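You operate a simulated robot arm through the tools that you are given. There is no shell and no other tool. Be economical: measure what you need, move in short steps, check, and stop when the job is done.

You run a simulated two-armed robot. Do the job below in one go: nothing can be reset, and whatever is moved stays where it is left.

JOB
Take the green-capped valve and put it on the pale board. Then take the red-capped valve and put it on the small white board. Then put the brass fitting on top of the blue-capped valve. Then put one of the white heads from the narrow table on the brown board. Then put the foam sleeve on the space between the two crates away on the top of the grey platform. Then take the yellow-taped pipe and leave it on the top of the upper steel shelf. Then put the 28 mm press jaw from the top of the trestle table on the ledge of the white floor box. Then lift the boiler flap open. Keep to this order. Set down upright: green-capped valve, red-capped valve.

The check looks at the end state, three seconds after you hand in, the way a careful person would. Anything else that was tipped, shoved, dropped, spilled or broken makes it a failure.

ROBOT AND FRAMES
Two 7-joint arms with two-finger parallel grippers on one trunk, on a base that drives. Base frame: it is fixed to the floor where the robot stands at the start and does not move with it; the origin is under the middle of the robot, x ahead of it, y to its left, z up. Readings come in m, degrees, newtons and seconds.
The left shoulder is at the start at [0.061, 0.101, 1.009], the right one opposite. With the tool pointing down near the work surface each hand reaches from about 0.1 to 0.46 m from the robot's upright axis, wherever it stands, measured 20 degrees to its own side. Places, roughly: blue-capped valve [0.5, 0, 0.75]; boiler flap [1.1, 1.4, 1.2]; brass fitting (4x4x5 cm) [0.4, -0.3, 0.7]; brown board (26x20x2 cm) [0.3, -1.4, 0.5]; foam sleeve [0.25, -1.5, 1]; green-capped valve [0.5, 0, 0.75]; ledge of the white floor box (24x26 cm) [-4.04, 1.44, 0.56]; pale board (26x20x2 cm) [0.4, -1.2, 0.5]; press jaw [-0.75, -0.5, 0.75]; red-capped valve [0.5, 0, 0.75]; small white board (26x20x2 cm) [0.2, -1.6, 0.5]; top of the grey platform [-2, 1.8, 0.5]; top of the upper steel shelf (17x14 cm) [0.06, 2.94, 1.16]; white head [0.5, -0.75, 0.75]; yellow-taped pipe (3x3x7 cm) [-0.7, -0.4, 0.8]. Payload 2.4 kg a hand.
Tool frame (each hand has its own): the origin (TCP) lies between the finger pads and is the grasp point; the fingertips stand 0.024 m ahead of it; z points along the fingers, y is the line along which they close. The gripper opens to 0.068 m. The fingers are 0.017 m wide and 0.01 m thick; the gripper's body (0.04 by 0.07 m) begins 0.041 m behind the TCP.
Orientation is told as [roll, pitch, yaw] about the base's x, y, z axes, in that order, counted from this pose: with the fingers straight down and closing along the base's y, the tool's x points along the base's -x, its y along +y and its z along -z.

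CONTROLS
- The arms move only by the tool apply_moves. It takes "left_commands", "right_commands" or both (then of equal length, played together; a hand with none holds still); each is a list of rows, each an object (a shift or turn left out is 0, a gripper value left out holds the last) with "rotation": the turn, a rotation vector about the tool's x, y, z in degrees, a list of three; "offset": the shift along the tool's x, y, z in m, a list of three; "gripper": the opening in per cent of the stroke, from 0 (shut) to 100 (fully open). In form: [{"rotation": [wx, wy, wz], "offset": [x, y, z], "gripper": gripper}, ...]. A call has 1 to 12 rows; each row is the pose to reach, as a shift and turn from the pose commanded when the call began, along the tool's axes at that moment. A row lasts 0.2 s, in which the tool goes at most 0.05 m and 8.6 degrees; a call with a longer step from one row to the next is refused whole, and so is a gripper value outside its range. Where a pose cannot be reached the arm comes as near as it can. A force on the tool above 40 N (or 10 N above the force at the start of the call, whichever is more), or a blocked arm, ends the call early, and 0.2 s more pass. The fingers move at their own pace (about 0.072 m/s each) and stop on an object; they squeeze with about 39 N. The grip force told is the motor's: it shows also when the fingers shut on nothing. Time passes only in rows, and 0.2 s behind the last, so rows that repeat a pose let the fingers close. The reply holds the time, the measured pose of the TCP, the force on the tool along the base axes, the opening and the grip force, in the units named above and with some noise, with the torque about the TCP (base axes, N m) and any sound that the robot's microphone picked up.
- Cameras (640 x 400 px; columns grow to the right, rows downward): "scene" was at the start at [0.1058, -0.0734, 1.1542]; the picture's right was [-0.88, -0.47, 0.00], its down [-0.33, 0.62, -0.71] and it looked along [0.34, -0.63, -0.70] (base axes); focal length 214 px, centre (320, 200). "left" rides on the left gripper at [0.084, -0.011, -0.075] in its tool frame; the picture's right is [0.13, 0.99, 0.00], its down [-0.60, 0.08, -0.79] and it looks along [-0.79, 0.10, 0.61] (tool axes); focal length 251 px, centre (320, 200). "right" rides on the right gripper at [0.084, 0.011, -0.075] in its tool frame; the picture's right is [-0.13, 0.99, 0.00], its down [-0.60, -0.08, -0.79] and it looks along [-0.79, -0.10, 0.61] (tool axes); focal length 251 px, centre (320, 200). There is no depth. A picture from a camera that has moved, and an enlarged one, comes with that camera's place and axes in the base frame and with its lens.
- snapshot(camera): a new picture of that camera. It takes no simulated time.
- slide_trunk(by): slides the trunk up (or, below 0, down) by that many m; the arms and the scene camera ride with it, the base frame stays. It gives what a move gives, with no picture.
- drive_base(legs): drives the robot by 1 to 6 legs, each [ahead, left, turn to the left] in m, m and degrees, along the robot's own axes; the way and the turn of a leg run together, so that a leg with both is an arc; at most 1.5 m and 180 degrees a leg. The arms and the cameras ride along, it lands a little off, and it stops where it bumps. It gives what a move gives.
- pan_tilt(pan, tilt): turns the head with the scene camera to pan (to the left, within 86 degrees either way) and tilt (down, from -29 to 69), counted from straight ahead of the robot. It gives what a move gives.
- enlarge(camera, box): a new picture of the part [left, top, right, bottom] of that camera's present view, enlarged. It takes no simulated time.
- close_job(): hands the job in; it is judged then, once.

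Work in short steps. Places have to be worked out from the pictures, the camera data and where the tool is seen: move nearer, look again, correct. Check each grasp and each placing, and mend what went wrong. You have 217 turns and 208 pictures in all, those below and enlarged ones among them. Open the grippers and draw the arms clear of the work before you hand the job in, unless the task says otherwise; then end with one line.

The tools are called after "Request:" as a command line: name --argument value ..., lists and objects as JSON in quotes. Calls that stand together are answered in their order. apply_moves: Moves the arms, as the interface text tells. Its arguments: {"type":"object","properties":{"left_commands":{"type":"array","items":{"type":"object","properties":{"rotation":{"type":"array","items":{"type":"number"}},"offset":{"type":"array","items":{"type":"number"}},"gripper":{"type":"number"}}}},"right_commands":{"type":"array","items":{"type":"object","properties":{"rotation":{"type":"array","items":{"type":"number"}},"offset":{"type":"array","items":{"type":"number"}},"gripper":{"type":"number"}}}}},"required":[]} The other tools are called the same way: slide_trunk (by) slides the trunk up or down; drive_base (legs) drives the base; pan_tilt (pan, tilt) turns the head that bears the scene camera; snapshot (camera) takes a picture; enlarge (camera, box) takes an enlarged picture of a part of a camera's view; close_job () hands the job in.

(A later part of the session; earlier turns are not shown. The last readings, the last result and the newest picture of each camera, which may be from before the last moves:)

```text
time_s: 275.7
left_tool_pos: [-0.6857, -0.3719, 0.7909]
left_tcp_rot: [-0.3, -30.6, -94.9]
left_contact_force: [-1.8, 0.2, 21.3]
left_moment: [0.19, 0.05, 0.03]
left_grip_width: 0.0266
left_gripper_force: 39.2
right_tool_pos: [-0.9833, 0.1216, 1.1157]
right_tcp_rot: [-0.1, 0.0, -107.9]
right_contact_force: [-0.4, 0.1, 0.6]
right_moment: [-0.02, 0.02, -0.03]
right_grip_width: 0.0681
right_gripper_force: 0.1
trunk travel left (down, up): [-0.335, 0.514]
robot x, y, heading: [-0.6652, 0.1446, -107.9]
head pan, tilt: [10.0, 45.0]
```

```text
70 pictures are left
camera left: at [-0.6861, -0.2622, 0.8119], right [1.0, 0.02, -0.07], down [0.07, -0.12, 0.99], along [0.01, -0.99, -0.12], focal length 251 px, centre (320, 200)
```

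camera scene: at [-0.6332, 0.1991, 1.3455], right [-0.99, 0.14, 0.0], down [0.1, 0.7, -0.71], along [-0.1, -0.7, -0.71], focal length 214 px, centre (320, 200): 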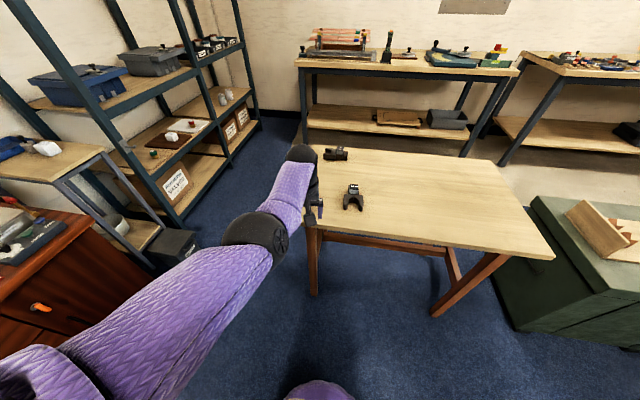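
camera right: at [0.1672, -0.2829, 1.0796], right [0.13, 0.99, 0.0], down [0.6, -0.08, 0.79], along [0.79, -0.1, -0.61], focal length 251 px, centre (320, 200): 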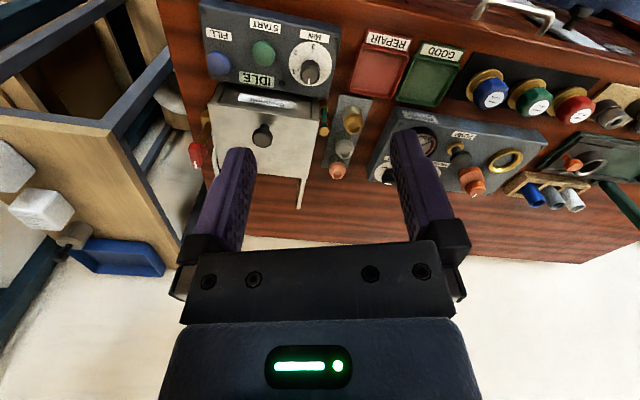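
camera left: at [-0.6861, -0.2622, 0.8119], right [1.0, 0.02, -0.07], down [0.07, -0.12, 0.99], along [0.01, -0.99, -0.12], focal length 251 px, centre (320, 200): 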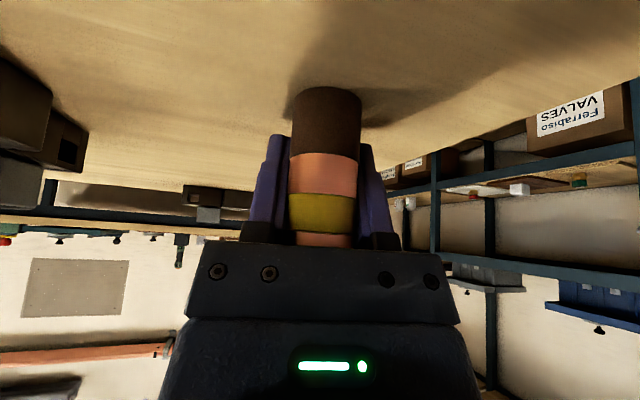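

Firm grip (26.6 mm). Lift 0.1 m and back off 0.25 m.

Request:
apply_moves --left_commands '[{"offset": [-0.01, 0, -0.017]}, {"offset": [-0.03, 0, -0.052]}, {"offset": [-0.051, 0, -0.086]}, {"offset": [-0.051, 0, -0.086]}]'

Request:
drive_base --legs '[[-0.2, 0, 0]]'

Request:
snapshot --camera "left"

Request:
enlarge --camera "scene" --box '[250, 100, 450, 225]'

```text
time_s: 276.7
left_tool_pos: [-0.6836, -0.3714, 0.8867]
left_tcp_rot: [-0.3, -30.4, -94.9]
left_contact_force: [0.0, 0.5, -0.3]
left_moment: [0.0, -0.01, 0.0]
left_grip_width: 0.0265
left_gripper_force: 39.0
right_tool_pos: [-0.9838, 0.1216, 1.1151]
right_tcp_rot: [0.0, 0.1, -107.8]
right_contact_force: [0.6, 0.7, 0.2]
right_moment: [-0.01, -0.01, 0.02]
right_grip_width: 0.0682
right_gripper_force: 0.0
trunk travel left (down, up): [-0.335, 0.514]
robot x, y, heading: [-0.6671, 0.1458, -107.8]
head pan, tilt: [10.0, 45.0]
```

```text
time_s: 278.3
left_tool_pos: [-0.6208, -0.1821, 0.8863]
left_tcp_rot: [-0.4, -30.4, -94.8]
left_contact_force: [0.4, 0.4, -0.4]
left_moment: [-0.02, 0.0, 0.04]
left_grip_width: 0.0263
left_gripper_force: 38.8
right_tool_pos: [-0.9227, 0.3113, 1.1151]
right_tcp_rot: [-0.1, 0.1, -107.8]
right_contact_force: [-0.8, -0.8, 0.9]
right_moment: [-0.03, 0.0, 0.0]
right_grip_width: 0.0683
right_gripper_force: 0.1
trunk travel left (down, up): [-0.335, 0.514]
robot x, y, heading: [-0.607, 0.3368, -107.7]
head pan, tilt: [10.0, 45.0]
```

```text
69 pictures are left
camera left: at [-0.6227, -0.0718, 0.9076], right [1.0, 0.02, -0.07], down [0.07, -0.13, 0.99], along [0.02, -0.99, -0.13], focal length 251 px, centre (320, 200)
```

left: 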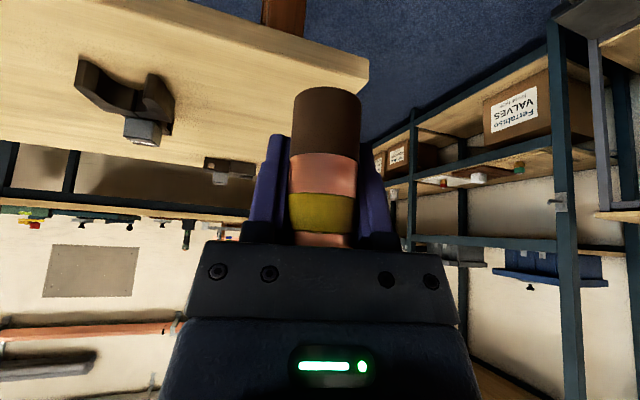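

```text
3.20 times, centred on (350, 162) of scene
camera zoom: at [-0.628, 0.2148, 1.2649], right [-0.99, 0.14, 0.0], down [0.1, 0.7, -0.71], along [-0.1, -0.7, -0.71], focal length 686 px, centre (224, 320)
```

zoom: 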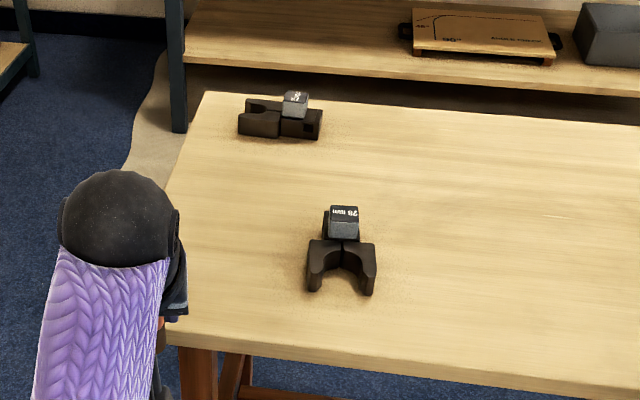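

Pipe held. Raise the trunk 0.3 m, then drive around the floor items toward the far wall where the steel shelf is, and look.

Request:
slide_trunk --by 0.3

Request:
drive_base --legs '[[-0.75, -0.652, 0], [0, 0, 167.7], [0.75, 0.38, 0]]'

Request:
pan_tilt --pan -10 --tilt 30

Request:
snapshot --camera "scene"

```text
time_s: 281.3
left_tool_pos: [-0.6209, -0.1818, 1.1871]
left_tcp_rot: [-0.4, -30.3, -94.8]
left_contact_force: [-0.5, -0.4, -0.2]
left_moment: [0.0, 0.01, 0.01]
left_grip_width: 0.0266
left_gripper_force: 38.8
right_tool_pos: [-0.9227, 0.3106, 1.4152]
right_tcp_rot: [0.0, 0.1, -107.8]
right_contact_force: [-0.7, 0.3, 0.1]
right_moment: [0.03, 0.0, 0.0]
right_grip_width: 0.0683
right_gripper_force: 0.1
trunk travel left (down, up): [-0.635, 0.214]
robot x, y, heading: [-0.6082, 0.334, -107.6]
head pan, tilt: [10.0, 45.0]
```

```text
time_s: 297.5
left_tool_pos: [-0.912, 2.5807, 1.1858]
left_tcp_rot: [-0.4, -30.3, 75.0]
left_contact_force: [0.0, 0.4, 0.3]
left_moment: [0.03, 0.01, -0.01]
left_grip_width: 0.0266
left_gripper_force: 39.0
right_tool_pos: [-0.7022, 2.0435, 1.416]
right_tcp_rot: [-0.2, 0.1, 62.2]
right_contact_force: [0.3, 0.2, -0.5]
right_moment: [0.01, -0.03, -0.01]
right_grip_width: 0.068
right_gripper_force: 0.1
trunk travel left (down, up): [-0.635, 0.214]
robot x, y, heading: [-1.0206, 2.0753, 61.9]
head pan, tilt: [10.0, 45.0]
```

```text
time_s: 298.3
left_tool_pos: [-0.9117, 2.5806, 1.1864]
left_tcp_rot: [-0.4, -30.4, 75.1]
left_contact_force: [0.5, -0.2, -0.4]
left_moment: [-0.04, 0.04, -0.01]
left_grip_width: 0.0265
left_gripper_force: 38.6
right_tool_pos: [-0.7021, 2.0425, 1.4156]
right_tcp_rot: [-0.1, 0.1, 62.2]
right_contact_force: [0.9, -0.4, 0.1]
right_moment: [0.0, 0.03, 0.01]
right_grip_width: 0.068
right_gripper_force: 0.1
trunk travel left (down, up): [-0.635, 0.214]
robot x, y, heading: [-1.0198, 2.0747, 62.1]
head pan, tilt: [-10.0, 30.0]
```

```text
67 pictures are left
camera scene: at [-0.9562, 2.1551, 1.5887], right [0.79, -0.61, 0.0], down [-0.31, -0.4, -0.87], along [0.53, 0.68, -0.5], focal length 214 px, centre (320, 200)
```

scene: 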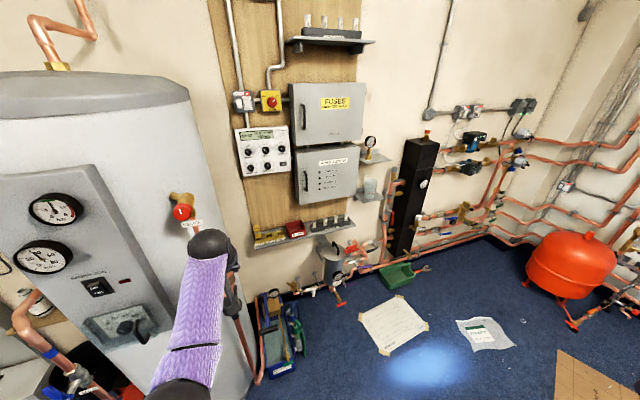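

The predicted spot (374,157) shows a small steel wall shelf with a gauge on it. Zoom.

Request:
enlarge --camera "scene" --box '[300, 110, 460, 230]'

```text
3.33 times, centred on (380, 170) of scene
camera zoom: at [-0.9562, 2.1551, 1.5887], right [0.79, -0.61, 0.0], down [-0.31, -0.4, -0.87], along [0.53, 0.68, -0.5], focal length 715 px, centre (120, 300)
```

zoom: 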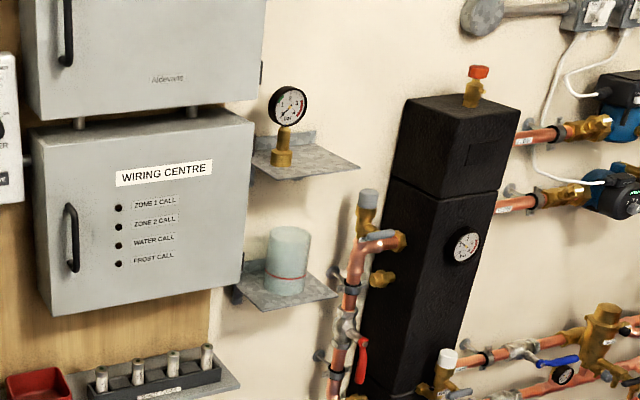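

Target: right half of that steel shelf, ≈ (0.109, 2.913, 1.16), wall normal heading ≈ 71°. I drive round the cardboard to a stage point, approaching carefully.

Request:
drive_base --legs '[[0, 0, 9], [0.588, -0.4, 0], [-0.05, -0.25, 0]]'

Request:
pan_tilt --pan 0 --tilt 40

Request:
snapshot --camera "scene"

```text
time_s: 304.3
left_tool_pos: [-0.2083, 2.8884, 1.1865]
left_tcp_rot: [-0.3, -30.3, 84.2]
left_contact_force: [-0.8, 0.7, -0.8]
left_moment: [0.03, 0.0, 0.01]
left_grip_width: 0.0262
left_gripper_force: 39.1
right_tool_pos: [0.0836, 2.389, 1.415]
right_tcp_rot: [-0.1, 0.2, 71.2]
right_contact_force: [0.7, -0.5, 0.3]
right_moment: [0.0, 0.01, 0.01]
right_grip_width: 0.0682
right_gripper_force: 0.0
trunk travel left (down, up): [-0.635, 0.214]
robot x, y, heading: [-0.2326, 2.3731, 71.5]
head pan, tilt: [-10.0, 30.0]
```

```text
time_s: 305.0
left_tool_pos: [-0.2091, 2.8888, 1.1867]
left_tcp_rot: [-0.4, -30.5, 84.1]
left_contact_force: [0.3, 0.7, -0.5]
left_moment: [-0.02, 0.01, 0.02]
left_grip_width: 0.0265
left_gripper_force: 39.1
right_tool_pos: [0.0832, 2.3903, 1.4164]
right_tcp_rot: [-0.1, 0.1, 71.2]
right_contact_force: [-0.2, -0.4, 0.2]
right_moment: [0.03, -0.02, 0.0]
right_grip_width: 0.0682
right_gripper_force: 0.2
trunk travel left (down, up): [-0.635, 0.214]
robot x, y, heading: [-0.2298, 2.3708, 71.2]
head pan, tilt: [0.0, 40.0]
```

```text
65 pictures are left
camera scene: at [-0.2011, 2.4626, 1.5735], right [0.95, -0.32, 0.0], down [-0.21, -0.61, -0.77], along [0.25, 0.73, -0.64], focal length 214 px, centre (320, 200)
```

scene: 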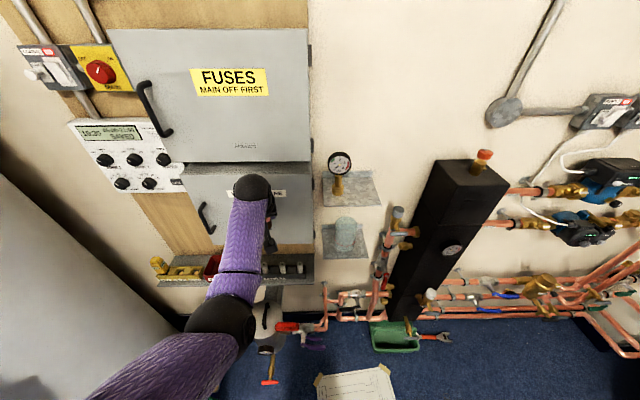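

Zoom in on the shelf from here for precise measurement.

Request:
enlarge --camera "scene" --box '[280, 130, 440, 270]'

```text
2.86 times, centred on (360, 200) of scene
camera zoom: at [-0.2011, 2.4626, 1.5735], right [0.95, -0.32, 0.0], down [-0.21, -0.61, -0.77], along [0.25, 0.73, -0.64], focal length 613 px, centre (206, 200)
```

zoom: 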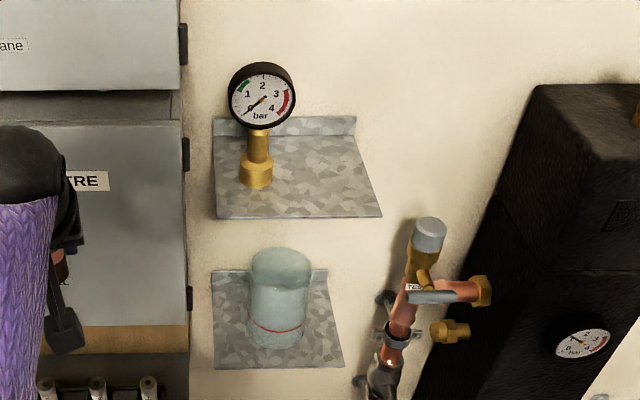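

Shelf corners measured; drop point ≈ (0.106, 2.926). Raise trunk 0.05, slide right 0.286, and check.

Request:
slide_trunk --by 0.055

Request:
drive_base --legs '[[0, -0.286, 0]]'

Request:
snapshot --camera "scene"

Request:
snapshot --camera "left"

```text
time_s: 305.9
left_tool_pos: [-0.209, 2.8889, 1.2403]
left_tcp_rot: [-0.4, -30.5, 84.2]
left_contact_force: [-0.4, -0.8, -0.6]
left_moment: [0.01, 0.0, 0.04]
left_grip_width: 0.0266
left_gripper_force: 39.1
right_tool_pos: [0.0839, 2.3916, 1.4705]
right_tcp_rot: [-0.1, 0.1, 71.2]
right_contact_force: [-1.7, -0.7, -0.9]
right_moment: [0.03, -0.03, -0.03]
right_grip_width: 0.0678
right_gripper_force: 0.0
trunk travel left (down, up): [-0.69, 0.159]
robot x, y, heading: [-0.2371, 2.3694, 71.4]
head pan, tilt: [0.0, 40.0]
```

```text
time_s: 307.9
left_tool_pos: [0.061, 2.7965, 1.2411]
left_tcp_rot: [-0.3, -30.3, 84.2]
left_contact_force: [-0.5, 0.0, 0.2]
left_moment: [0.02, -0.03, -0.02]
left_grip_width: 0.0265
left_gripper_force: 39.2
right_tool_pos: [0.3526, 2.2967, 1.4702]
right_tcp_rot: [-0.1, 0.1, 71.1]
right_contact_force: [0.9, -0.1, 0.5]
right_moment: [-0.05, 0.03, 0.0]
right_grip_width: 0.0682
right_gripper_force: 0.0
trunk travel left (down, up): [-0.69, 0.159]
robot x, y, heading: [0.0348, 2.2797, 71.4]
head pan, tilt: [0.0, 40.0]
```

```text
63 pictures are left
camera scene: at [0.068, 2.3691, 1.6285], right [0.95, -0.32, 0.0], down [-0.21, -0.61, -0.77], along [0.25, 0.72, -0.64], focal length 214 px, centre (320, 200)
```

scene: 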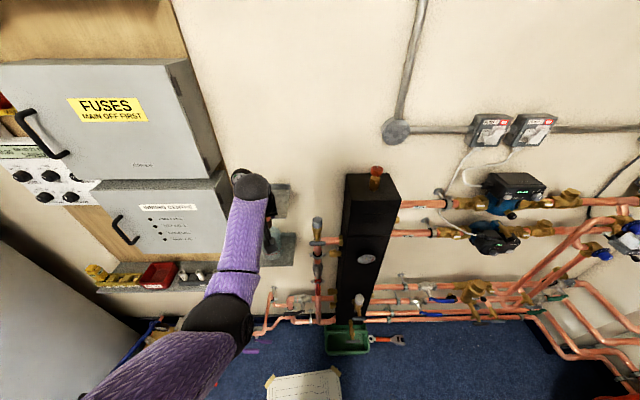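

```text
62 pictures are left
camera left: at [0.0605, 2.6841, 1.2625], right [-1.0, -0.01, -0.07], down [-0.07, 0.13, 0.99], along [0.0, 0.99, -0.13], focal length 251 px, centre (320, 200)
```

left: 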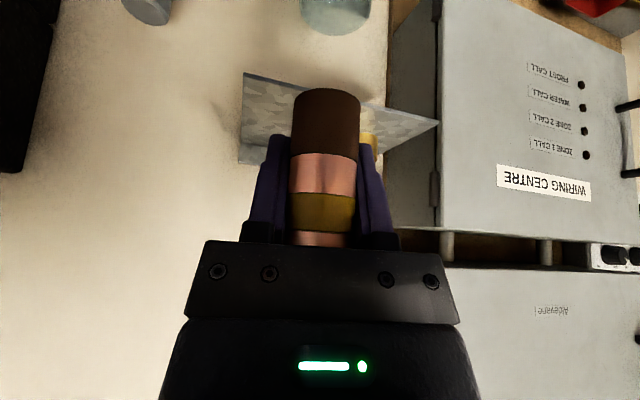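

Aligned: 0.137 m forward puts the pipe over the right half of the shelf, clear of the gauge. Drive in and look.

Request:
drive_base --legs '[[0.137, 0, 0]]'

Request:
snapshot --camera "left"

Request:
enlarge --camera "scene" --box '[200, 140, 360, 260]'

```text
time_s: 309.2
left_tool_pos: [0.1039, 2.927, 1.2409]
left_tcp_rot: [-0.3, -30.3, 84.1]
left_contact_force: [0.5, -0.7, -1.1]
left_moment: [-0.03, -0.01, 0.01]
left_grip_width: 0.0265
left_gripper_force: 38.7
right_tool_pos: [0.3966, 2.4293, 1.4702]
right_tcp_rot: [-0.1, 0.1, 71.2]
right_contact_force: [0.1, -0.1, -0.9]
right_moment: [-0.03, 0.03, 0.03]
right_grip_width: 0.0681
right_gripper_force: 0.1
trunk travel left (down, up): [-0.69, 0.159]
robot x, y, heading: [0.0797, 2.4073, 71.2]
head pan, tilt: [0.0, 40.0]
```

```text
61 pictures are left
camera left: at [0.1045, 2.8148, 1.262], right [-1.0, -0.01, -0.07], down [-0.07, 0.13, 0.99], along [0.0, 0.99, -0.13], focal length 251 px, centre (320, 200)
```

left: 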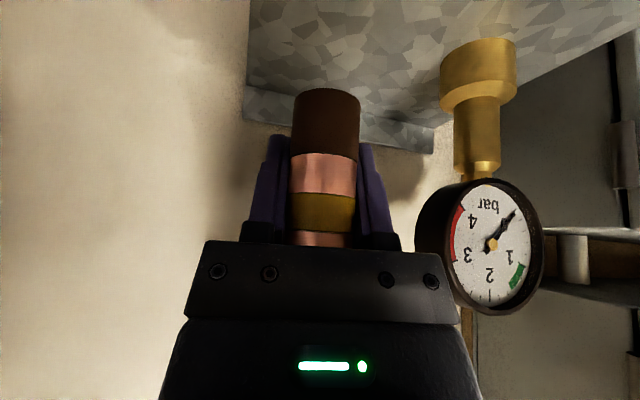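

```text
3.33 times, centred on (280, 200) of scene
camera zoom: at [0.112, 2.5003, 1.6284], right [0.95, -0.32, 0.0], down [-0.21, -0.61, -0.77], along [0.25, 0.72, -0.64], focal length 715 px, centre (453, 200)
```

zoom: 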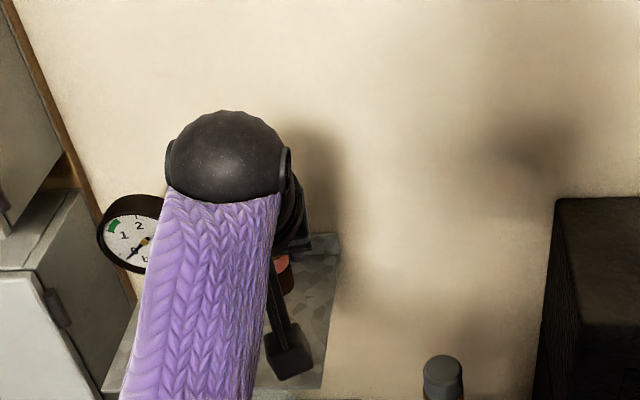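

Clearance to the gauge ≈1.5 cm. Lower gently to contact.

Request:
apply_moves --left_commands '[{"offset": [0.01, 0, 0.0172]}, {"offset": [0.0162, 0, 0.0276]}, {"offset": [0.0183, 0, 0.031]}, {"offset": [0.0198, 0, 0.0336]}, {"offset": [0.0208, 0, 0.0353]}]'

Request:
snapshot --camera "left"

```text
time_s: 310.4
left_tool_pos: [0.1029, 2.9276, 1.2001]
left_tcp_rot: [-0.4, -30.5, 84.0]
left_contact_force: [0.7, 0.6, 0.0]
left_moment: [0.0, 0.0, -0.02]
left_grip_width: 0.0265
left_gripper_force: 39.1
right_tool_pos: [0.3961, 2.4281, 1.4706]
right_tcp_rot: [-0.1, 0.2, 71.1]
right_contact_force: [0.3, 0.2, -0.4]
right_moment: [-0.02, 0.02, 0.01]
right_grip_width: 0.068
right_gripper_force: 0.1
trunk travel left (down, up): [-0.69, 0.159]
robot x, y, heading: [0.0789, 2.408, 71.2]
head pan, tilt: [0.0, 40.0]
```

```text
59 pictures are left
camera left: at [0.1036, 2.8137, 1.222], right [-1.0, -0.01, -0.07], down [-0.07, 0.13, 0.99], along [0.0, 0.99, -0.13], focal length 251 px, centre (320, 200)
```

left: 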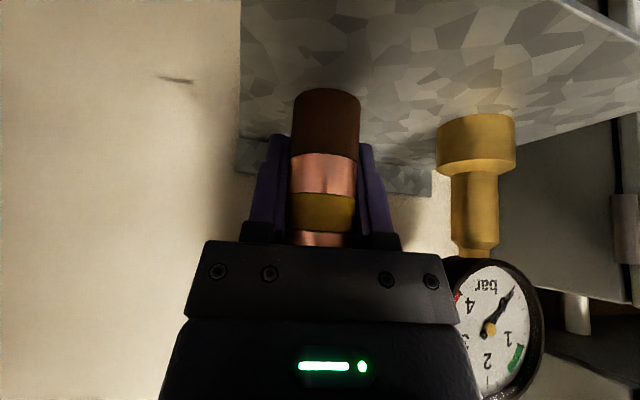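

Almost there; a few more millimetres in 2 mm steps.

Request:
apply_moves --left_commands '[{"offset": [0.001, 0, 0.0017]}, {"offset": [0.002, 0, 0.0034]}, {"offset": [0.003, 0, 0.0052]}, {"offset": [0.004, 0, 0.0069]}, {"offset": [0.005, 0, 0.0086]}]'

```text
time_s: 311.6
left_tool_pos: [0.105, 2.9264, 1.192]
left_tcp_rot: [-0.5, -30.5, 84.1]
left_contact_force: [0.9, 0.3, 5.9]
left_moment: [0.07, -0.01, 0.0]
left_grip_width: 0.0266
left_gripper_force: 39.4
right_tool_pos: [0.3951, 2.4281, 1.472]
right_tcp_rot: [-0.2, 0.3, 71.1]
right_contact_force: [0.3, 0.5, -0.4]
right_moment: [0.01, 0.01, 0.01]
right_grip_width: 0.0678
right_gripper_force: 0.1
trunk travel left (down, up): [-0.69, 0.159]
robot x, y, heading: [0.0805, 2.4072, 70.9]
head pan, tilt: [0.0, 40.0]
```

Contact. Open to 65 % only (gauge nearby), withdraw along the axis.

Request:
apply_moves --left_commands '[{"offset": [0.0003, 0, 0.0005], "gripper": 50}, {"offset": [0.0003, 0, 0.0005], "gripper": 65}, {"offset": [0.0003, 0, 0.0005], "gripper": 65}, {"offset": [0, 0, -0.02]}, {"offset": [0, 0, -0.045]}, {"offset": [0, 0, -0.075]}]'

Request:
snapshot --camera "left"

Request:
drive_base --legs '[[-0.25, 0, 0]]'

Request:
enlarge --camera "scene" --box '[200, 120, 400, 270]'

```text
time_s: 313.0
left_tool_pos: [0.1003, 2.8867, 1.2547]
left_tcp_rot: [-0.4, -30.4, 84.1]
left_contact_force: [-0.4, -0.4, -0.7]
left_moment: [0.02, -0.02, 0.04]
left_grip_width: 0.0441
left_gripper_force: 0.1
right_tool_pos: [0.3956, 2.4275, 1.4703]
right_tcp_rot: [-0.1, 0.0, 71.2]
right_contact_force: [-0.3, 0.4, 0.1]
right_moment: [-0.01, -0.02, -0.03]
right_grip_width: 0.0682
right_gripper_force: 0.0
trunk travel left (down, up): [-0.69, 0.159]
robot x, y, heading: [0.081, 2.4065, 71.2]
head pan, tilt: [0.0, 40.0]
```

```text
58 pictures are left
camera left: at [0.0998, 2.774, 1.2758], right [-1.0, -0.01, -0.07], down [-0.07, 0.13, 0.99], along [0.0, 0.99, -0.13], focal length 251 px, centre (320, 200)
```

left: 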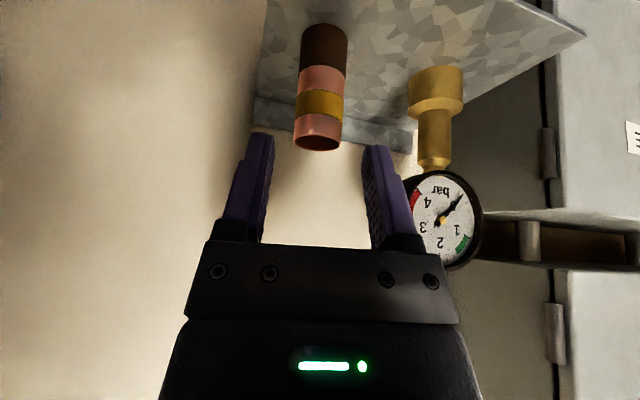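

```text
time_s: 314.8
left_tool_pos: [0.0217, 2.6529, 1.2545]
left_tcp_rot: [-0.4, -30.4, 84.0]
left_contact_force: [0.4, -0.1, 0.0]
left_moment: [0.0, -0.03, -0.01]
left_grip_width: 0.0441
left_gripper_force: 0.1
right_tool_pos: [0.3149, 2.1941, 1.4707]
right_tcp_rot: [-0.1, 0.1, 70.9]
right_contact_force: [-1.1, -0.3, -0.1]
right_moment: [0.0, 0.0, 0.02]
right_grip_width: 0.0681
right_gripper_force: 0.0
trunk travel left (down, up): [-0.69, 0.159]
robot x, y, heading: [-0.0015, 2.1755, 70.9]
head pan, tilt: [0.0, 40.0]
```

```text
2.67 times, centred on (300, 195) of scene
camera zoom: at [0.0312, 2.265, 1.6285], right [0.94, -0.33, 0.0], down [-0.21, -0.61, -0.77], along [0.25, 0.72, -0.64], focal length 572 px, centre (373, 213)
```

zoom: 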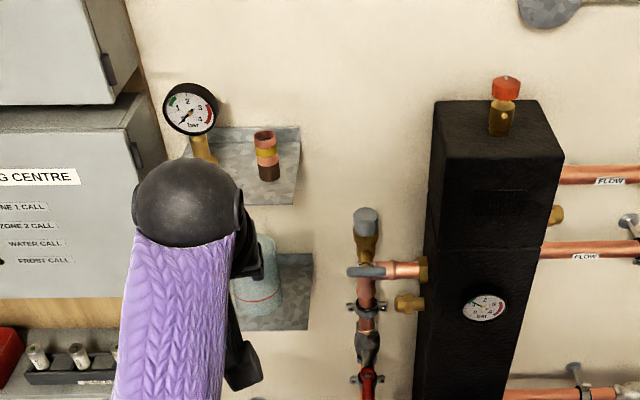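

The taped pipe stands on the upper steel shelf. Next the 28 mm jaw: retrace the route to the trestle table.

Request:
drive_base --legs '[[0.133, 0.364, 0], [0, 0.262, 0], [-0.525, 0.294, 0], [-0.8, -0.278, 0], [0, 0, -178.7], [0.46, 0.255, 0]]'

Request:
slide_trunk --by -0.355

Request:
pan_tilt --pan 0 --tilt 45

Request:
snapshot --camera "scene"

```text
time_s: 335.8
left_tool_pos: [-0.907, 0.2428, 1.2533]
left_tcp_rot: [-0.4, -30.2, -94.8]
left_contact_force: [0.3, -0.1, -0.3]
left_moment: [0.0, -0.01, 0.01]
left_grip_width: 0.0441
left_gripper_force: 0.0
right_tool_pos: [-1.2107, 0.6938, 1.4708]
right_tcp_rot: [-0.1, 0.1, -107.8]
right_contact_force: [0.7, 0.1, 0.5]
right_moment: [0.04, 0.0, 0.02]
right_grip_width: 0.0679
right_gripper_force: 0.1
trunk travel left (down, up): [-0.69, 0.159]
robot x, y, heading: [-0.8945, 0.7222, -108.0]
head pan, tilt: [0.0, 40.0]
```

```text
time_s: 339.3
left_tool_pos: [-0.9073, 0.2413, 0.8997]
left_tcp_rot: [-0.3, -30.4, -94.7]
left_contact_force: [-0.1, 0.2, 0.5]
left_moment: [0.0, 0.01, -0.02]
left_grip_width: 0.0442
left_gripper_force: 0.1
right_tool_pos: [-1.2117, 0.6951, 1.116]
right_tcp_rot: [0.0, 0.0, -107.8]
right_contact_force: [0.4, 0.2, 0.5]
right_moment: [0.0, 0.02, -0.02]
right_grip_width: 0.068
right_gripper_force: 0.2
trunk travel left (down, up): [-0.335, 0.514]
robot x, y, heading: [-0.8946, 0.72, -107.7]
head pan, tilt: [0.0, 40.0]
```

```text
time_s: 340.0
left_tool_pos: [-0.9061, 0.2422, 0.8995]
left_tcp_rot: [-0.4, -30.4, -94.8]
left_contact_force: [0.4, 0.5, -0.4]
left_moment: [0.02, 0.01, -0.01]
left_grip_width: 0.0441
left_gripper_force: 0.1
right_tool_pos: [-1.2116, 0.6957, 1.1147]
right_tcp_rot: [-0.1, 0.1, -107.7]
right_contact_force: [0.5, -0.7, 0.0]
right_moment: [0.01, -0.02, 0.0]
right_grip_width: 0.0679
right_gripper_force: 0.0
trunk travel left (down, up): [-0.335, 0.514]
robot x, y, heading: [-0.8952, 0.7169, -107.7]
head pan, tilt: [0.0, 45.0]
```

```text
56 pictures are left
camera scene: at [-0.9306, 0.6024, 1.2649], right [-0.95, 0.31, 0.0], down [0.22, 0.67, -0.71], along [-0.22, -0.67, -0.71], focal length 214 px, centre (320, 200)
```

scene: 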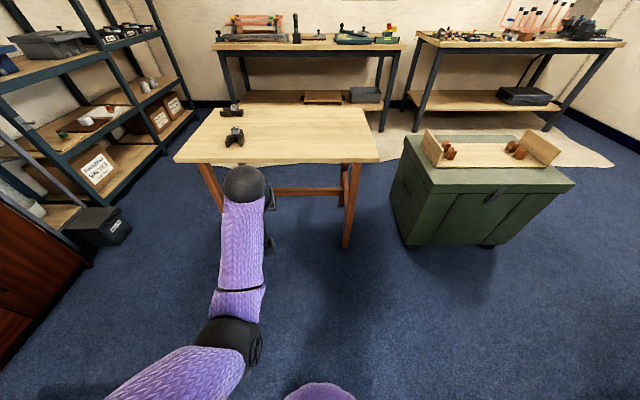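

Drive left 0.245 and forward 0.45 to bring the hand just before the jaw, then look with the wrist camera.

Request:
drive_base --legs '[[0.2, 0.245, 0], [0.25, 0, 0]]'

Request:
snapshot --camera "left"

Request:
enlarge --camera "scene" --box '[220, 90, 380, 190]'

```text
time_s: 343.5
left_tool_pos: [-0.8179, -0.2621, 0.8982]
left_tcp_rot: [-0.4, -30.4, -95.2]
left_contact_force: [-1.5, 0.2, 0.3]
left_moment: [-0.01, 0.03, -0.05]
left_grip_width: 0.0444
left_gripper_force: 0.2
right_tool_pos: [-1.12, 0.1939, 1.1165]
right_tcp_rot: [-0.1, 0.1, -108.3]
right_contact_force: [0.1, -0.1, 0.0]
right_moment: [-0.01, -0.02, -0.04]
right_grip_width: 0.0678
right_gripper_force: 0.1
trunk travel left (down, up): [-0.335, 0.514]
robot x, y, heading: [-0.8026, 0.2149, -108.2]
head pan, tilt: [0.0, 45.0]
```

```text
55 pictures are left
camera left: at [-0.8182, -0.1523, 0.9203], right [1.0, 0.02, -0.07], down [0.07, -0.13, 0.99], along [0.01, -0.99, -0.13], focal length 251 px, centre (320, 200)
```

left: 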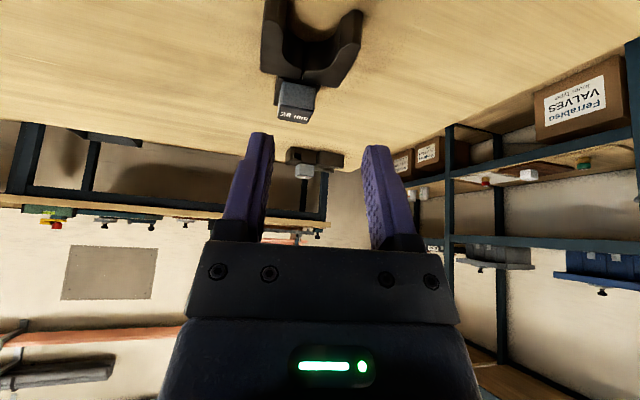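

```text
4.00 times, centred on (300, 140) of scene
camera zoom: at [-0.8395, 0.0984, 1.2648], right [-0.95, 0.31, 0.0], down [0.22, 0.67, -0.71], along [-0.22, -0.67, -0.71], focal length 858 px, centre (400, 440)
```

zoom: 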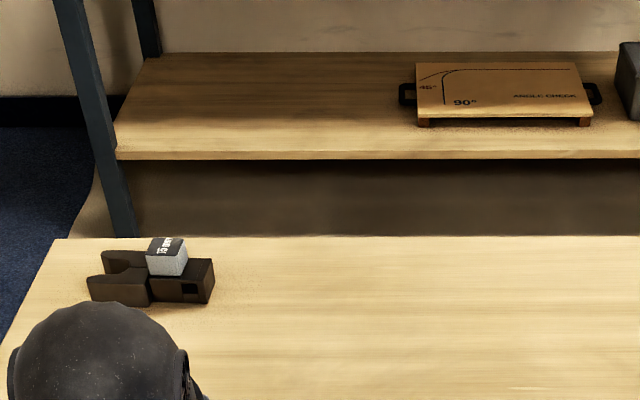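

The other jaw reads 15 mm; this one is 28 mm. Its grey block top is at ≈ (-0.851, -0.40, 0.80). Drive 0.09 forward, open the gripper fully, advance 0.07 along the axis, and look.

Request:
drive_base --legs '[[0.09, 0, 0]]'

Request:
apply_moves --left_commands '[{"offset": [0.004, 0, 0.02], "gripper": 100}, {"offset": [0.008, 0, 0.045]}, {"offset": [0.008, 0, 0.065]}, {"offset": [0.008, 0, 0.065]}]'

Request:
snapshot --camera "left"

```text
time_s: 344.6
left_tool_pos: [-0.8459, -0.3463, 0.8986]
left_tcp_rot: [-0.4, -30.3, -95.2]
left_contact_force: [0.6, 0.6, 0.3]
left_moment: [0.0, -0.02, 0.0]
left_grip_width: 0.0444
left_gripper_force: 0.2
right_tool_pos: [-1.1476, 0.1094, 1.1155]
right_tcp_rot: [-0.1, 0.1, -108.2]
right_contact_force: [-0.2, 0.0, 0.4]
right_moment: [-0.02, -0.02, 0.01]
right_grip_width: 0.0684
right_gripper_force: 0.1
trunk travel left (down, up): [-0.335, 0.514]
robot x, y, heading: [-0.8304, 0.1357, -108.4]
head pan, tilt: [0.0, 45.0]
```

```text
time_s: 345.6
left_tool_pos: [-0.8489, -0.3727, 0.8373]
left_tcp_rot: [-0.4, -30.4, -95.2]
left_contact_force: [0.3, 0.1, -0.5]
left_moment: [0.0, 0.01, 0.01]
left_grip_width: 0.068
left_gripper_force: 0.0
right_tool_pos: [-1.1474, 0.109, 1.1166]
right_tcp_rot: [-0.1, 0.1, -108.2]
right_contact_force: [-0.6, 0.2, -0.5]
right_moment: [0.02, 0.0, 0.01]
right_grip_width: 0.0682
right_gripper_force: 0.1
trunk travel left (down, up): [-0.335, 0.514]
robot x, y, heading: [-0.8294, 0.1326, -108.5]
head pan, tilt: [0.0, 45.0]
```

```text
53 pictures are left
camera left: at [-0.8488, -0.2629, 0.8595], right [1.0, 0.02, -0.07], down [0.07, -0.13, 0.99], along [0.01, -0.99, -0.13], focal length 251 px, centre (320, 200)
```

left: 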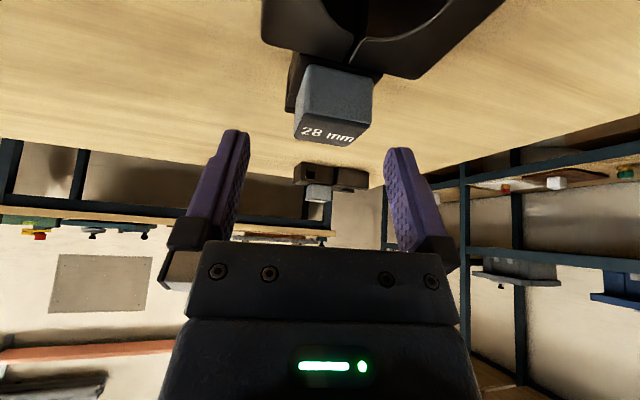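

Block centre ≈ (-0.842, -0.414). Advance 0.061 with +9 mm lateral; then close.

Request:
apply_moves --left_commands '[{"offset": [-0.005, 0.009, 0.0]}, {"offset": [-0.011, 0.009, 0.02]}, {"offset": [-0.011, 0.009, 0.042]}, {"offset": [-0.011, 0.009, 0.061]}, {"offset": [-0.011, 0.009, 0.061]}]'

Request:
snapshot --camera "left"

```text
time_s: 346.8
left_tool_pos: [-0.8435, -0.4135, 0.7923]
left_tcp_rot: [-0.5, -30.4, -95.3]
left_contact_force: [0.3, -0.4, 0.9]
left_moment: [-0.02, -0.01, 0.0]
left_grip_width: 0.0679
left_gripper_force: 0.0
right_tool_pos: [-1.1477, 0.1109, 1.1151]
right_tcp_rot: [-0.1, 0.1, -108.2]
right_contact_force: [1.1, 0.1, -0.9]
right_moment: [-0.02, 0.04, 0.0]
right_grip_width: 0.0682
right_gripper_force: 0.0
trunk travel left (down, up): [-0.335, 0.514]
robot x, y, heading: [-0.8286, 0.1351, -108.3]
head pan, tilt: [0.0, 45.0]
```

```text
52 pictures are left
camera left: at [-0.8446, -0.3041, 0.8133], right [1.0, 0.02, -0.07], down [0.07, -0.13, 0.99], along [0.01, -0.99, -0.13], focal length 251 px, centre (320, 200)
```

left: 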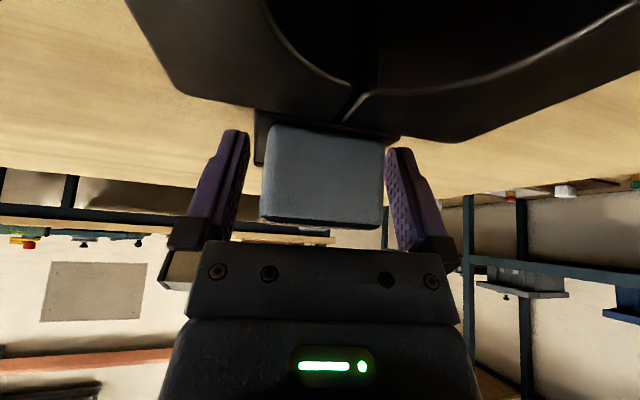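

The block is between the fingers. Close and lift.

Request:
apply_moves --left_commands '[{"offset": [0, 0.001, 0], "gripper": 0}, {"offset": [0, 0.001, 0], "gripper": 0}, {"offset": [0, 0.001, 0], "gripper": 0}, {"offset": [-0.01, 0.001, -0.017]}, {"offset": [-0.03, 0.001, -0.052]}, {"offset": [-0.051, 0.001, -0.086]}, {"offset": [-0.051, 0.001, -0.086]}]'

Request:
snapshot --camera "left"

```text
time_s: 348.4
left_tool_pos: [-0.8429, -0.4153, 0.8902]
left_tcp_rot: [-0.4, -30.3, -95.2]
left_contact_force: [0.5, -0.2, -6.2]
left_moment: [-0.29, 0.01, 0.03]
left_grip_width: 0.0399
left_gripper_force: 39.6
right_tool_pos: [-1.1478, 0.1097, 1.1153]
right_tcp_rot: [-0.1, 0.2, -108.2]
right_contact_force: [0.4, -0.4, 0.0]
right_moment: [-0.01, 0.0, -0.04]
right_grip_width: 0.0681
right_gripper_force: 0.0
trunk travel left (down, up): [-0.335, 0.514]
robot x, y, heading: [-0.83, 0.1353, -108.3]
head pan, tilt: [0.0, 45.0]
```

```text
51 pictures are left
camera left: at [-0.8433, -0.3042, 0.9113], right [1.0, 0.02, -0.07], down [0.07, -0.13, 0.99], along [0.01, -0.99, -0.13], focal length 251 px, centre (320, 200)
```

left: 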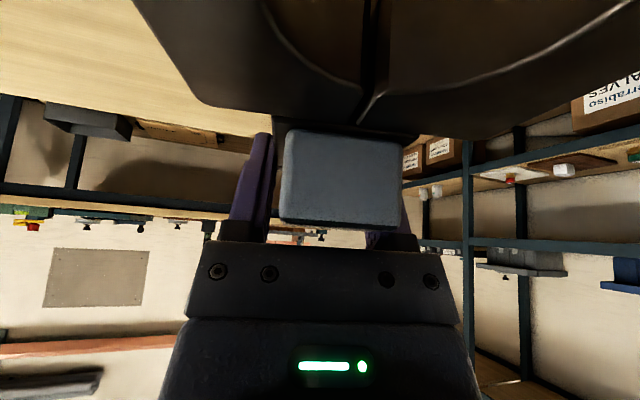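

Jaw lifted (≈0.6 kg). Back off, turn west and go through the corridor between cabinet and work table, then look for the white floor box.

Request:
drive_base --legs '[[-0.43, 0, 0], [0, 0, -81.7], [0.6, 0.11, 0], [0.59, 0.11, 0], [0.85, -0.098, 0]]'

Request:
pan_tilt --pan -15 --tilt 35

Request:
snapshot --camera "scene"

```text
time_s: 364.8
left_tool_pos: [-3.2908, 0.7106, 0.8901]
left_tcp_rot: [-0.4, -30.4, -177.1]
left_contact_force: [0.3, 0.5, -6.2]
left_moment: [0.0, 0.28, 0.0]
left_grip_width: 0.0396
left_gripper_force: 38.9
right_tool_pos: [-2.8168, 1.0839, 1.1158]
right_tcp_rot: [-0.1, 0.0, 169.9]
right_contact_force: [0.5, 0.4, -0.6]
right_moment: [-0.01, 0.01, -0.04]
right_grip_width: 0.0678
right_gripper_force: 0.1
trunk travel left (down, up): [-0.335, 0.514]
robot x, y, heading: [-2.7469, 0.7718, 169.8]
head pan, tilt: [0.0, 45.0]
```

```text
time_s: 365.5
left_tool_pos: [-3.2915, 0.7099, 0.8887]
left_tcp_rot: [-0.4, -30.2, -177.1]
left_contact_force: [-0.3, -0.6, -6.6]
left_moment: [0.0, 0.27, 0.0]
left_grip_width: 0.0397
left_gripper_force: 38.8
right_tool_pos: [-2.8177, 1.0833, 1.1149]
right_tcp_rot: [-0.1, 0.2, 169.9]
right_contact_force: [-0.2, -0.3, -0.1]
right_moment: [0.03, 0.0, -0.02]
right_grip_width: 0.0677
right_gripper_force: 0.2
trunk travel left (down, up): [-0.335, 0.514]
robot x, y, heading: [-2.7465, 0.7721, 169.6]
head pan, tilt: [-15.0, 35.0]
```

```text
50 pictures are left
camera scene: at [-2.8688, 0.8169, 1.2796], right [0.42, 0.91, 0.0], down [0.52, -0.24, -0.82], along [-0.74, 0.35, -0.57], focal length 214 px, centre (320, 200)
```

scene: 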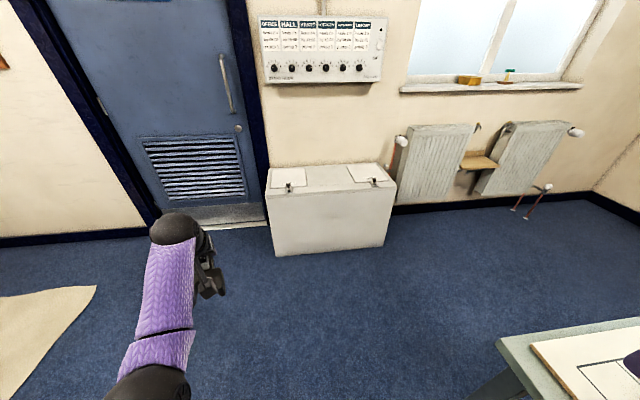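

The white floor box: the predicted ledge point (331,176) is the middle of its top, between two hatches. Zoom.

Request:
enlarge --camera "scene" --box '[250, 145, 410, 245]'

```text
4.00 times, centred on (330, 195) of scene
camera zoom: at [-2.8688, 0.8169, 1.2796], right [0.42, 0.91, 0.0], down [0.52, -0.24, -0.82], along [-0.74, 0.35, -0.57], focal length 858 px, centre (280, 220)
```

zoom: 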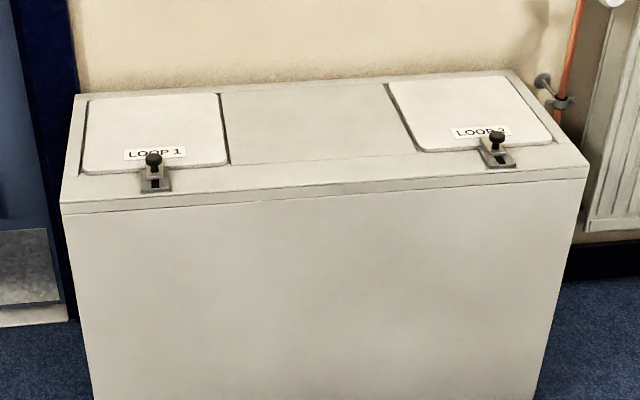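

Ledge centre ≈ (-4.05, 1.443), yaw ≈ 161.6°. I turn -8°, drive forward then right, stopping 0.15 m short.

Request:
drive_base --legs '[[0, 0, -8], [0.6, 0, 0], [0.2, -0.384, 0]]'

Request:
pan_tilt --pan 0 --tilt 50

Request:
snapshot --camera "scene"

Request:
snapshot --camera "left"

```text
time_s: 371.8
left_tool_pos: [-3.9315, 1.4078, 0.8908]
left_tcp_rot: [-0.3, -30.3, 174.5]
left_contact_force: [0.6, -0.2, -6.9]
left_moment: [0.04, 0.29, -0.01]
left_grip_width: 0.0399
left_gripper_force: 39.2
right_tool_pos: [-3.4071, 1.7096, 1.1158]
right_tcp_rot: [-0.1, 0.1, 161.4]
right_contact_force: [-0.2, 1.1, -0.3]
right_moment: [0.0, 0.02, 0.0]
right_grip_width: 0.0682
right_gripper_force: 0.2
trunk travel left (down, up): [-0.335, 0.514]
robot x, y, heading: [-3.3858, 1.3902, 161.4]
head pan, tilt: [-15.0, 35.0]
```

```text
time_s: 372.6
left_tool_pos: [-3.9319, 1.4072, 0.8901]
left_tcp_rot: [-0.4, -30.4, 174.6]
left_contact_force: [-0.4, 0.1, -6.3]
left_moment: [0.01, 0.29, -0.01]
left_grip_width: 0.0396
left_gripper_force: 39.1
right_tool_pos: [-3.4068, 1.7094, 1.1148]
right_tcp_rot: [-0.2, 0.2, 161.5]
right_contact_force: [0.9, 0.0, 0.6]
right_moment: [-0.02, 0.01, -0.01]
right_grip_width: 0.0681
right_gripper_force: 0.1
trunk travel left (down, up): [-0.335, 0.514]
robot x, y, heading: [-3.3843, 1.3891, 161.6]
head pan, tilt: [0.0, 50.0]
```

```text
48 pictures are left
camera scene: at [-3.4974, 1.4289, 1.2579], right [0.32, 0.95, 0.0], down [0.73, -0.24, -0.64], along [-0.61, 0.2, -0.77], focal length 214 px, centre (320, 200)
```

scene: 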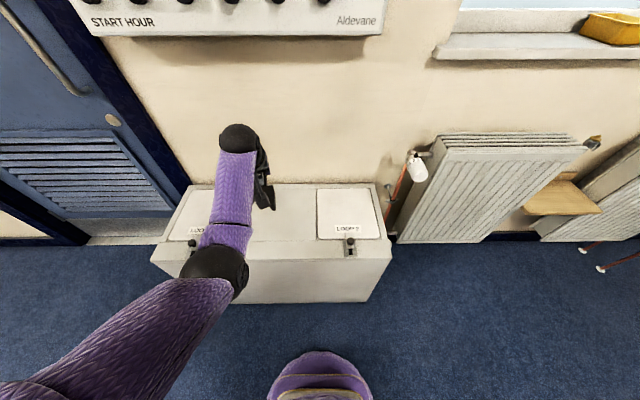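

```text
47 pictures are left
camera left: at [-3.8205, 1.4059, 0.9109], right [0.01, -1.0, -0.07], down [-0.13, -0.07, 0.99], along [-0.99, 0.0, -0.13], focal length 251 px, centre (320, 200)
```

left: 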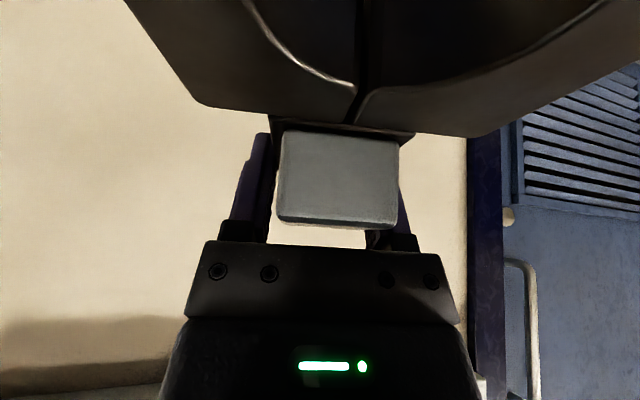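

Drive the last 0.137 m, then lower the trunk 0.24 m and look.

Request:
drive_base --legs '[[0.137, 0.011, 0]]'

Request:
slide_trunk --by -0.24

Request:
snapshot --camera "scene"

Request:
snapshot --camera "left"

```text
time_s: 373.9
left_tool_pos: [-4.0651, 1.4415, 0.8896]
left_tcp_rot: [-0.5, -30.3, 174.4]
left_contact_force: [0.3, 0.0, -7.1]
left_moment: [0.02, 0.31, 0.02]
left_grip_width: 0.0396
left_gripper_force: 38.8
right_tool_pos: [-3.5397, 1.7429, 1.1159]
right_tcp_rot: [-0.3, 0.1, 161.3]
right_contact_force: [-0.6, -0.3, 1.0]
right_moment: [-0.04, -0.01, 0.02]
right_grip_width: 0.068
right_gripper_force: 0.0
trunk travel left (down, up): [-0.335, 0.514]
robot x, y, heading: [-3.5195, 1.4235, 161.6]
head pan, tilt: [0.0, 50.0]
```

```text
time_s: 376.4
left_tool_pos: [-4.0652, 1.4417, 0.6498]
left_tcp_rot: [-0.4, -30.3, 174.4]
left_contact_force: [-0.2, 0.5, -6.6]
left_moment: [0.01, 0.29, -0.01]
left_grip_width: 0.0396
left_gripper_force: 38.9
right_tool_pos: [-3.5394, 1.7416, 0.8757]
right_tcp_rot: [-0.1, 0.1, 161.4]
right_contact_force: [0.1, 0.5, 0.2]
right_moment: [-0.02, 0.02, 0.01]
right_grip_width: 0.0681
right_gripper_force: 0.0
trunk travel left (down, up): [-0.095, 0.754]
robot x, y, heading: [-3.5161, 1.4258, 161.6]
head pan, tilt: [0.0, 50.0]
```

```text
46 pictures are left
camera scene: at [-3.6892, 1.4818, 1.0129], right [0.32, 0.95, 0.0], down [0.73, -0.24, -0.64], along [-0.61, 0.21, -0.77], focal length 214 px, centre (320, 200)
```

scene: 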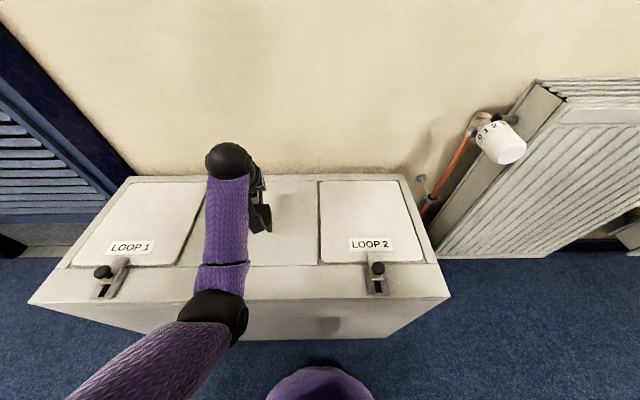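

```text
45 pictures are left
camera left: at [-3.9532, 1.4397, 0.6711], right [0.01, -1.0, -0.07], down [-0.13, -0.07, 0.99], along [-0.99, 0.0, -0.13], focal length 251 px, centre (320, 200)
```

left: 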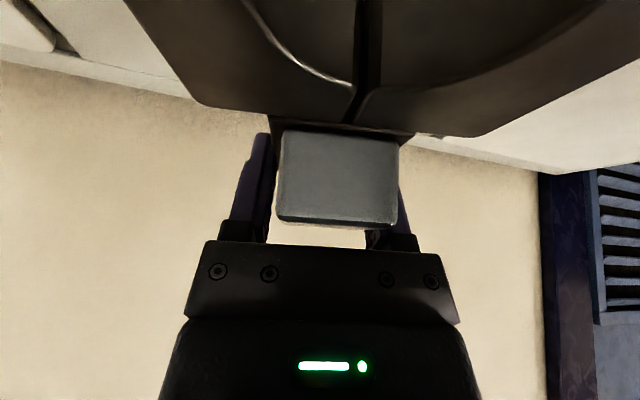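

Centred between the lids. Lower in small steps until contact.

Request:
slide_trunk --by -0.036

Request:
slide_trunk --by -0.006

Request:
slide_trunk --by -0.004

```text
time_s: 377.2
left_tool_pos: [-4.0648, 1.4421, 0.6141]
left_tcp_rot: [-0.4, -30.3, 174.4]
left_contact_force: [-1.0, -0.8, -6.7]
left_moment: [0.02, 0.31, 0.0]
left_grip_width: 0.04
left_gripper_force: 39.2
right_tool_pos: [-3.5387, 1.7428, 0.8399]
right_tcp_rot: [-0.1, 0.1, 161.4]
right_contact_force: [0.4, -0.8, 0.4]
right_moment: [-0.03, -0.01, 0.0]
right_grip_width: 0.0678
right_gripper_force: 0.0
trunk travel left (down, up): [-0.059, 0.79]
robot x, y, heading: [-3.519, 1.427, 161.4]
head pan, tilt: [0.0, 50.0]
```

```text
time_s: 377.7
left_tool_pos: [-4.0651, 1.4409, 0.6079]
left_tcp_rot: [-0.5, -30.2, 174.4]
left_contact_force: [1.2, -0.3, -6.5]
left_moment: [0.06, 0.29, 0.01]
left_grip_width: 0.04
left_gripper_force: 39.0
right_tool_pos: [-3.5402, 1.7425, 0.834]
right_tcp_rot: [-0.1, 0.3, 161.5]
right_contact_force: [0.0, -0.4, -0.6]
right_moment: [-0.03, -0.01, -0.02]
right_grip_width: 0.068
right_gripper_force: 0.0
trunk travel left (down, up): [-0.053, 0.796]
robot x, y, heading: [-3.5192, 1.4252, 161.5]
head pan, tilt: [0.0, 50.0]
```

```text
time_s: 378.3
left_tool_pos: [-4.0647, 1.4408, 0.6027]
left_tcp_rot: [-0.4, -30.3, 174.3]
left_contact_force: [0.4, 0.2, -6.7]
left_moment: [0.03, 0.26, 0.0]
left_grip_width: 0.0398
left_gripper_force: 39.3
right_tool_pos: [-3.5396, 1.7428, 0.8292]
right_tcp_rot: [-0.1, 0.1, 161.3]
right_contact_force: [0.4, 0.0, 0.2]
right_moment: [-0.02, 0.0, -0.02]
right_grip_width: 0.0681
right_gripper_force: 0.0
trunk travel left (down, up): [-0.049, 0.8]
robot x, y, heading: [-3.5185, 1.4268, 161.4]
head pan, tilt: [0.0, 50.0]
```

Not yet in contact; continue.

Request:
slide_trunk --by -0.005

Request:
slide_trunk --by -0.004

Request:
enlarge --camera "left" --box '[160, 60, 480, 260]'

```text
time_s: 378.8
left_tool_pos: [-4.0642, 1.4419, 0.5995]
left_tcp_rot: [-0.4, -30.3, 174.3]
left_contact_force: [-0.1, -0.2, -5.8]
left_moment: [-0.01, 0.28, -0.02]
left_grip_width: 0.0397
left_gripper_force: 38.9
right_tool_pos: [-3.5399, 1.7432, 0.8241]
right_tcp_rot: [-0.1, 0.0, 161.4]
right_contact_force: [0.4, 0.1, -1.1]
right_moment: [-0.04, 0.01, 0.01]
right_grip_width: 0.0681
right_gripper_force: 0.1
trunk travel left (down, up): [-0.044, 0.805]
robot x, y, heading: [-3.5192, 1.4285, 161.5]
head pan, tilt: [0.0, 50.0]
```

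```text
time_s: 379.3
left_tool_pos: [-4.0636, 1.4409, 0.5943]
left_tcp_rot: [-0.4, -30.3, 174.4]
left_contact_force: [-0.8, 0.6, -6.3]
left_moment: [0.01, 0.28, -0.01]
left_grip_width: 0.0396
left_gripper_force: 39.0
right_tool_pos: [-3.5394, 1.7433, 0.8205]
right_tcp_rot: [-0.1, 0.1, 161.4]
right_contact_force: [0.7, 0.3, 0.2]
right_moment: [-0.01, 0.01, -0.01]
right_grip_width: 0.068
right_gripper_force: 0.0
trunk travel left (down, up): [-0.04, 0.809]
robot x, y, heading: [-3.5152, 1.4236, 161.4]
head pan, tilt: [0.0, 50.0]
```

```text
2.00 times, centred on (320, 160) of left
camera zoom: at [-3.9533, 1.4397, 0.6159], right [0.01, -1.0, -0.07], down [-0.13, -0.07, 0.99], along [-0.99, 0.0, -0.13], focal length 503 px, centre (320, 280)
```

zoom: 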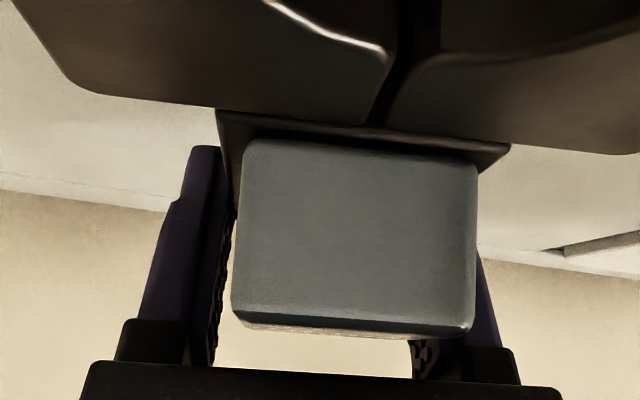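

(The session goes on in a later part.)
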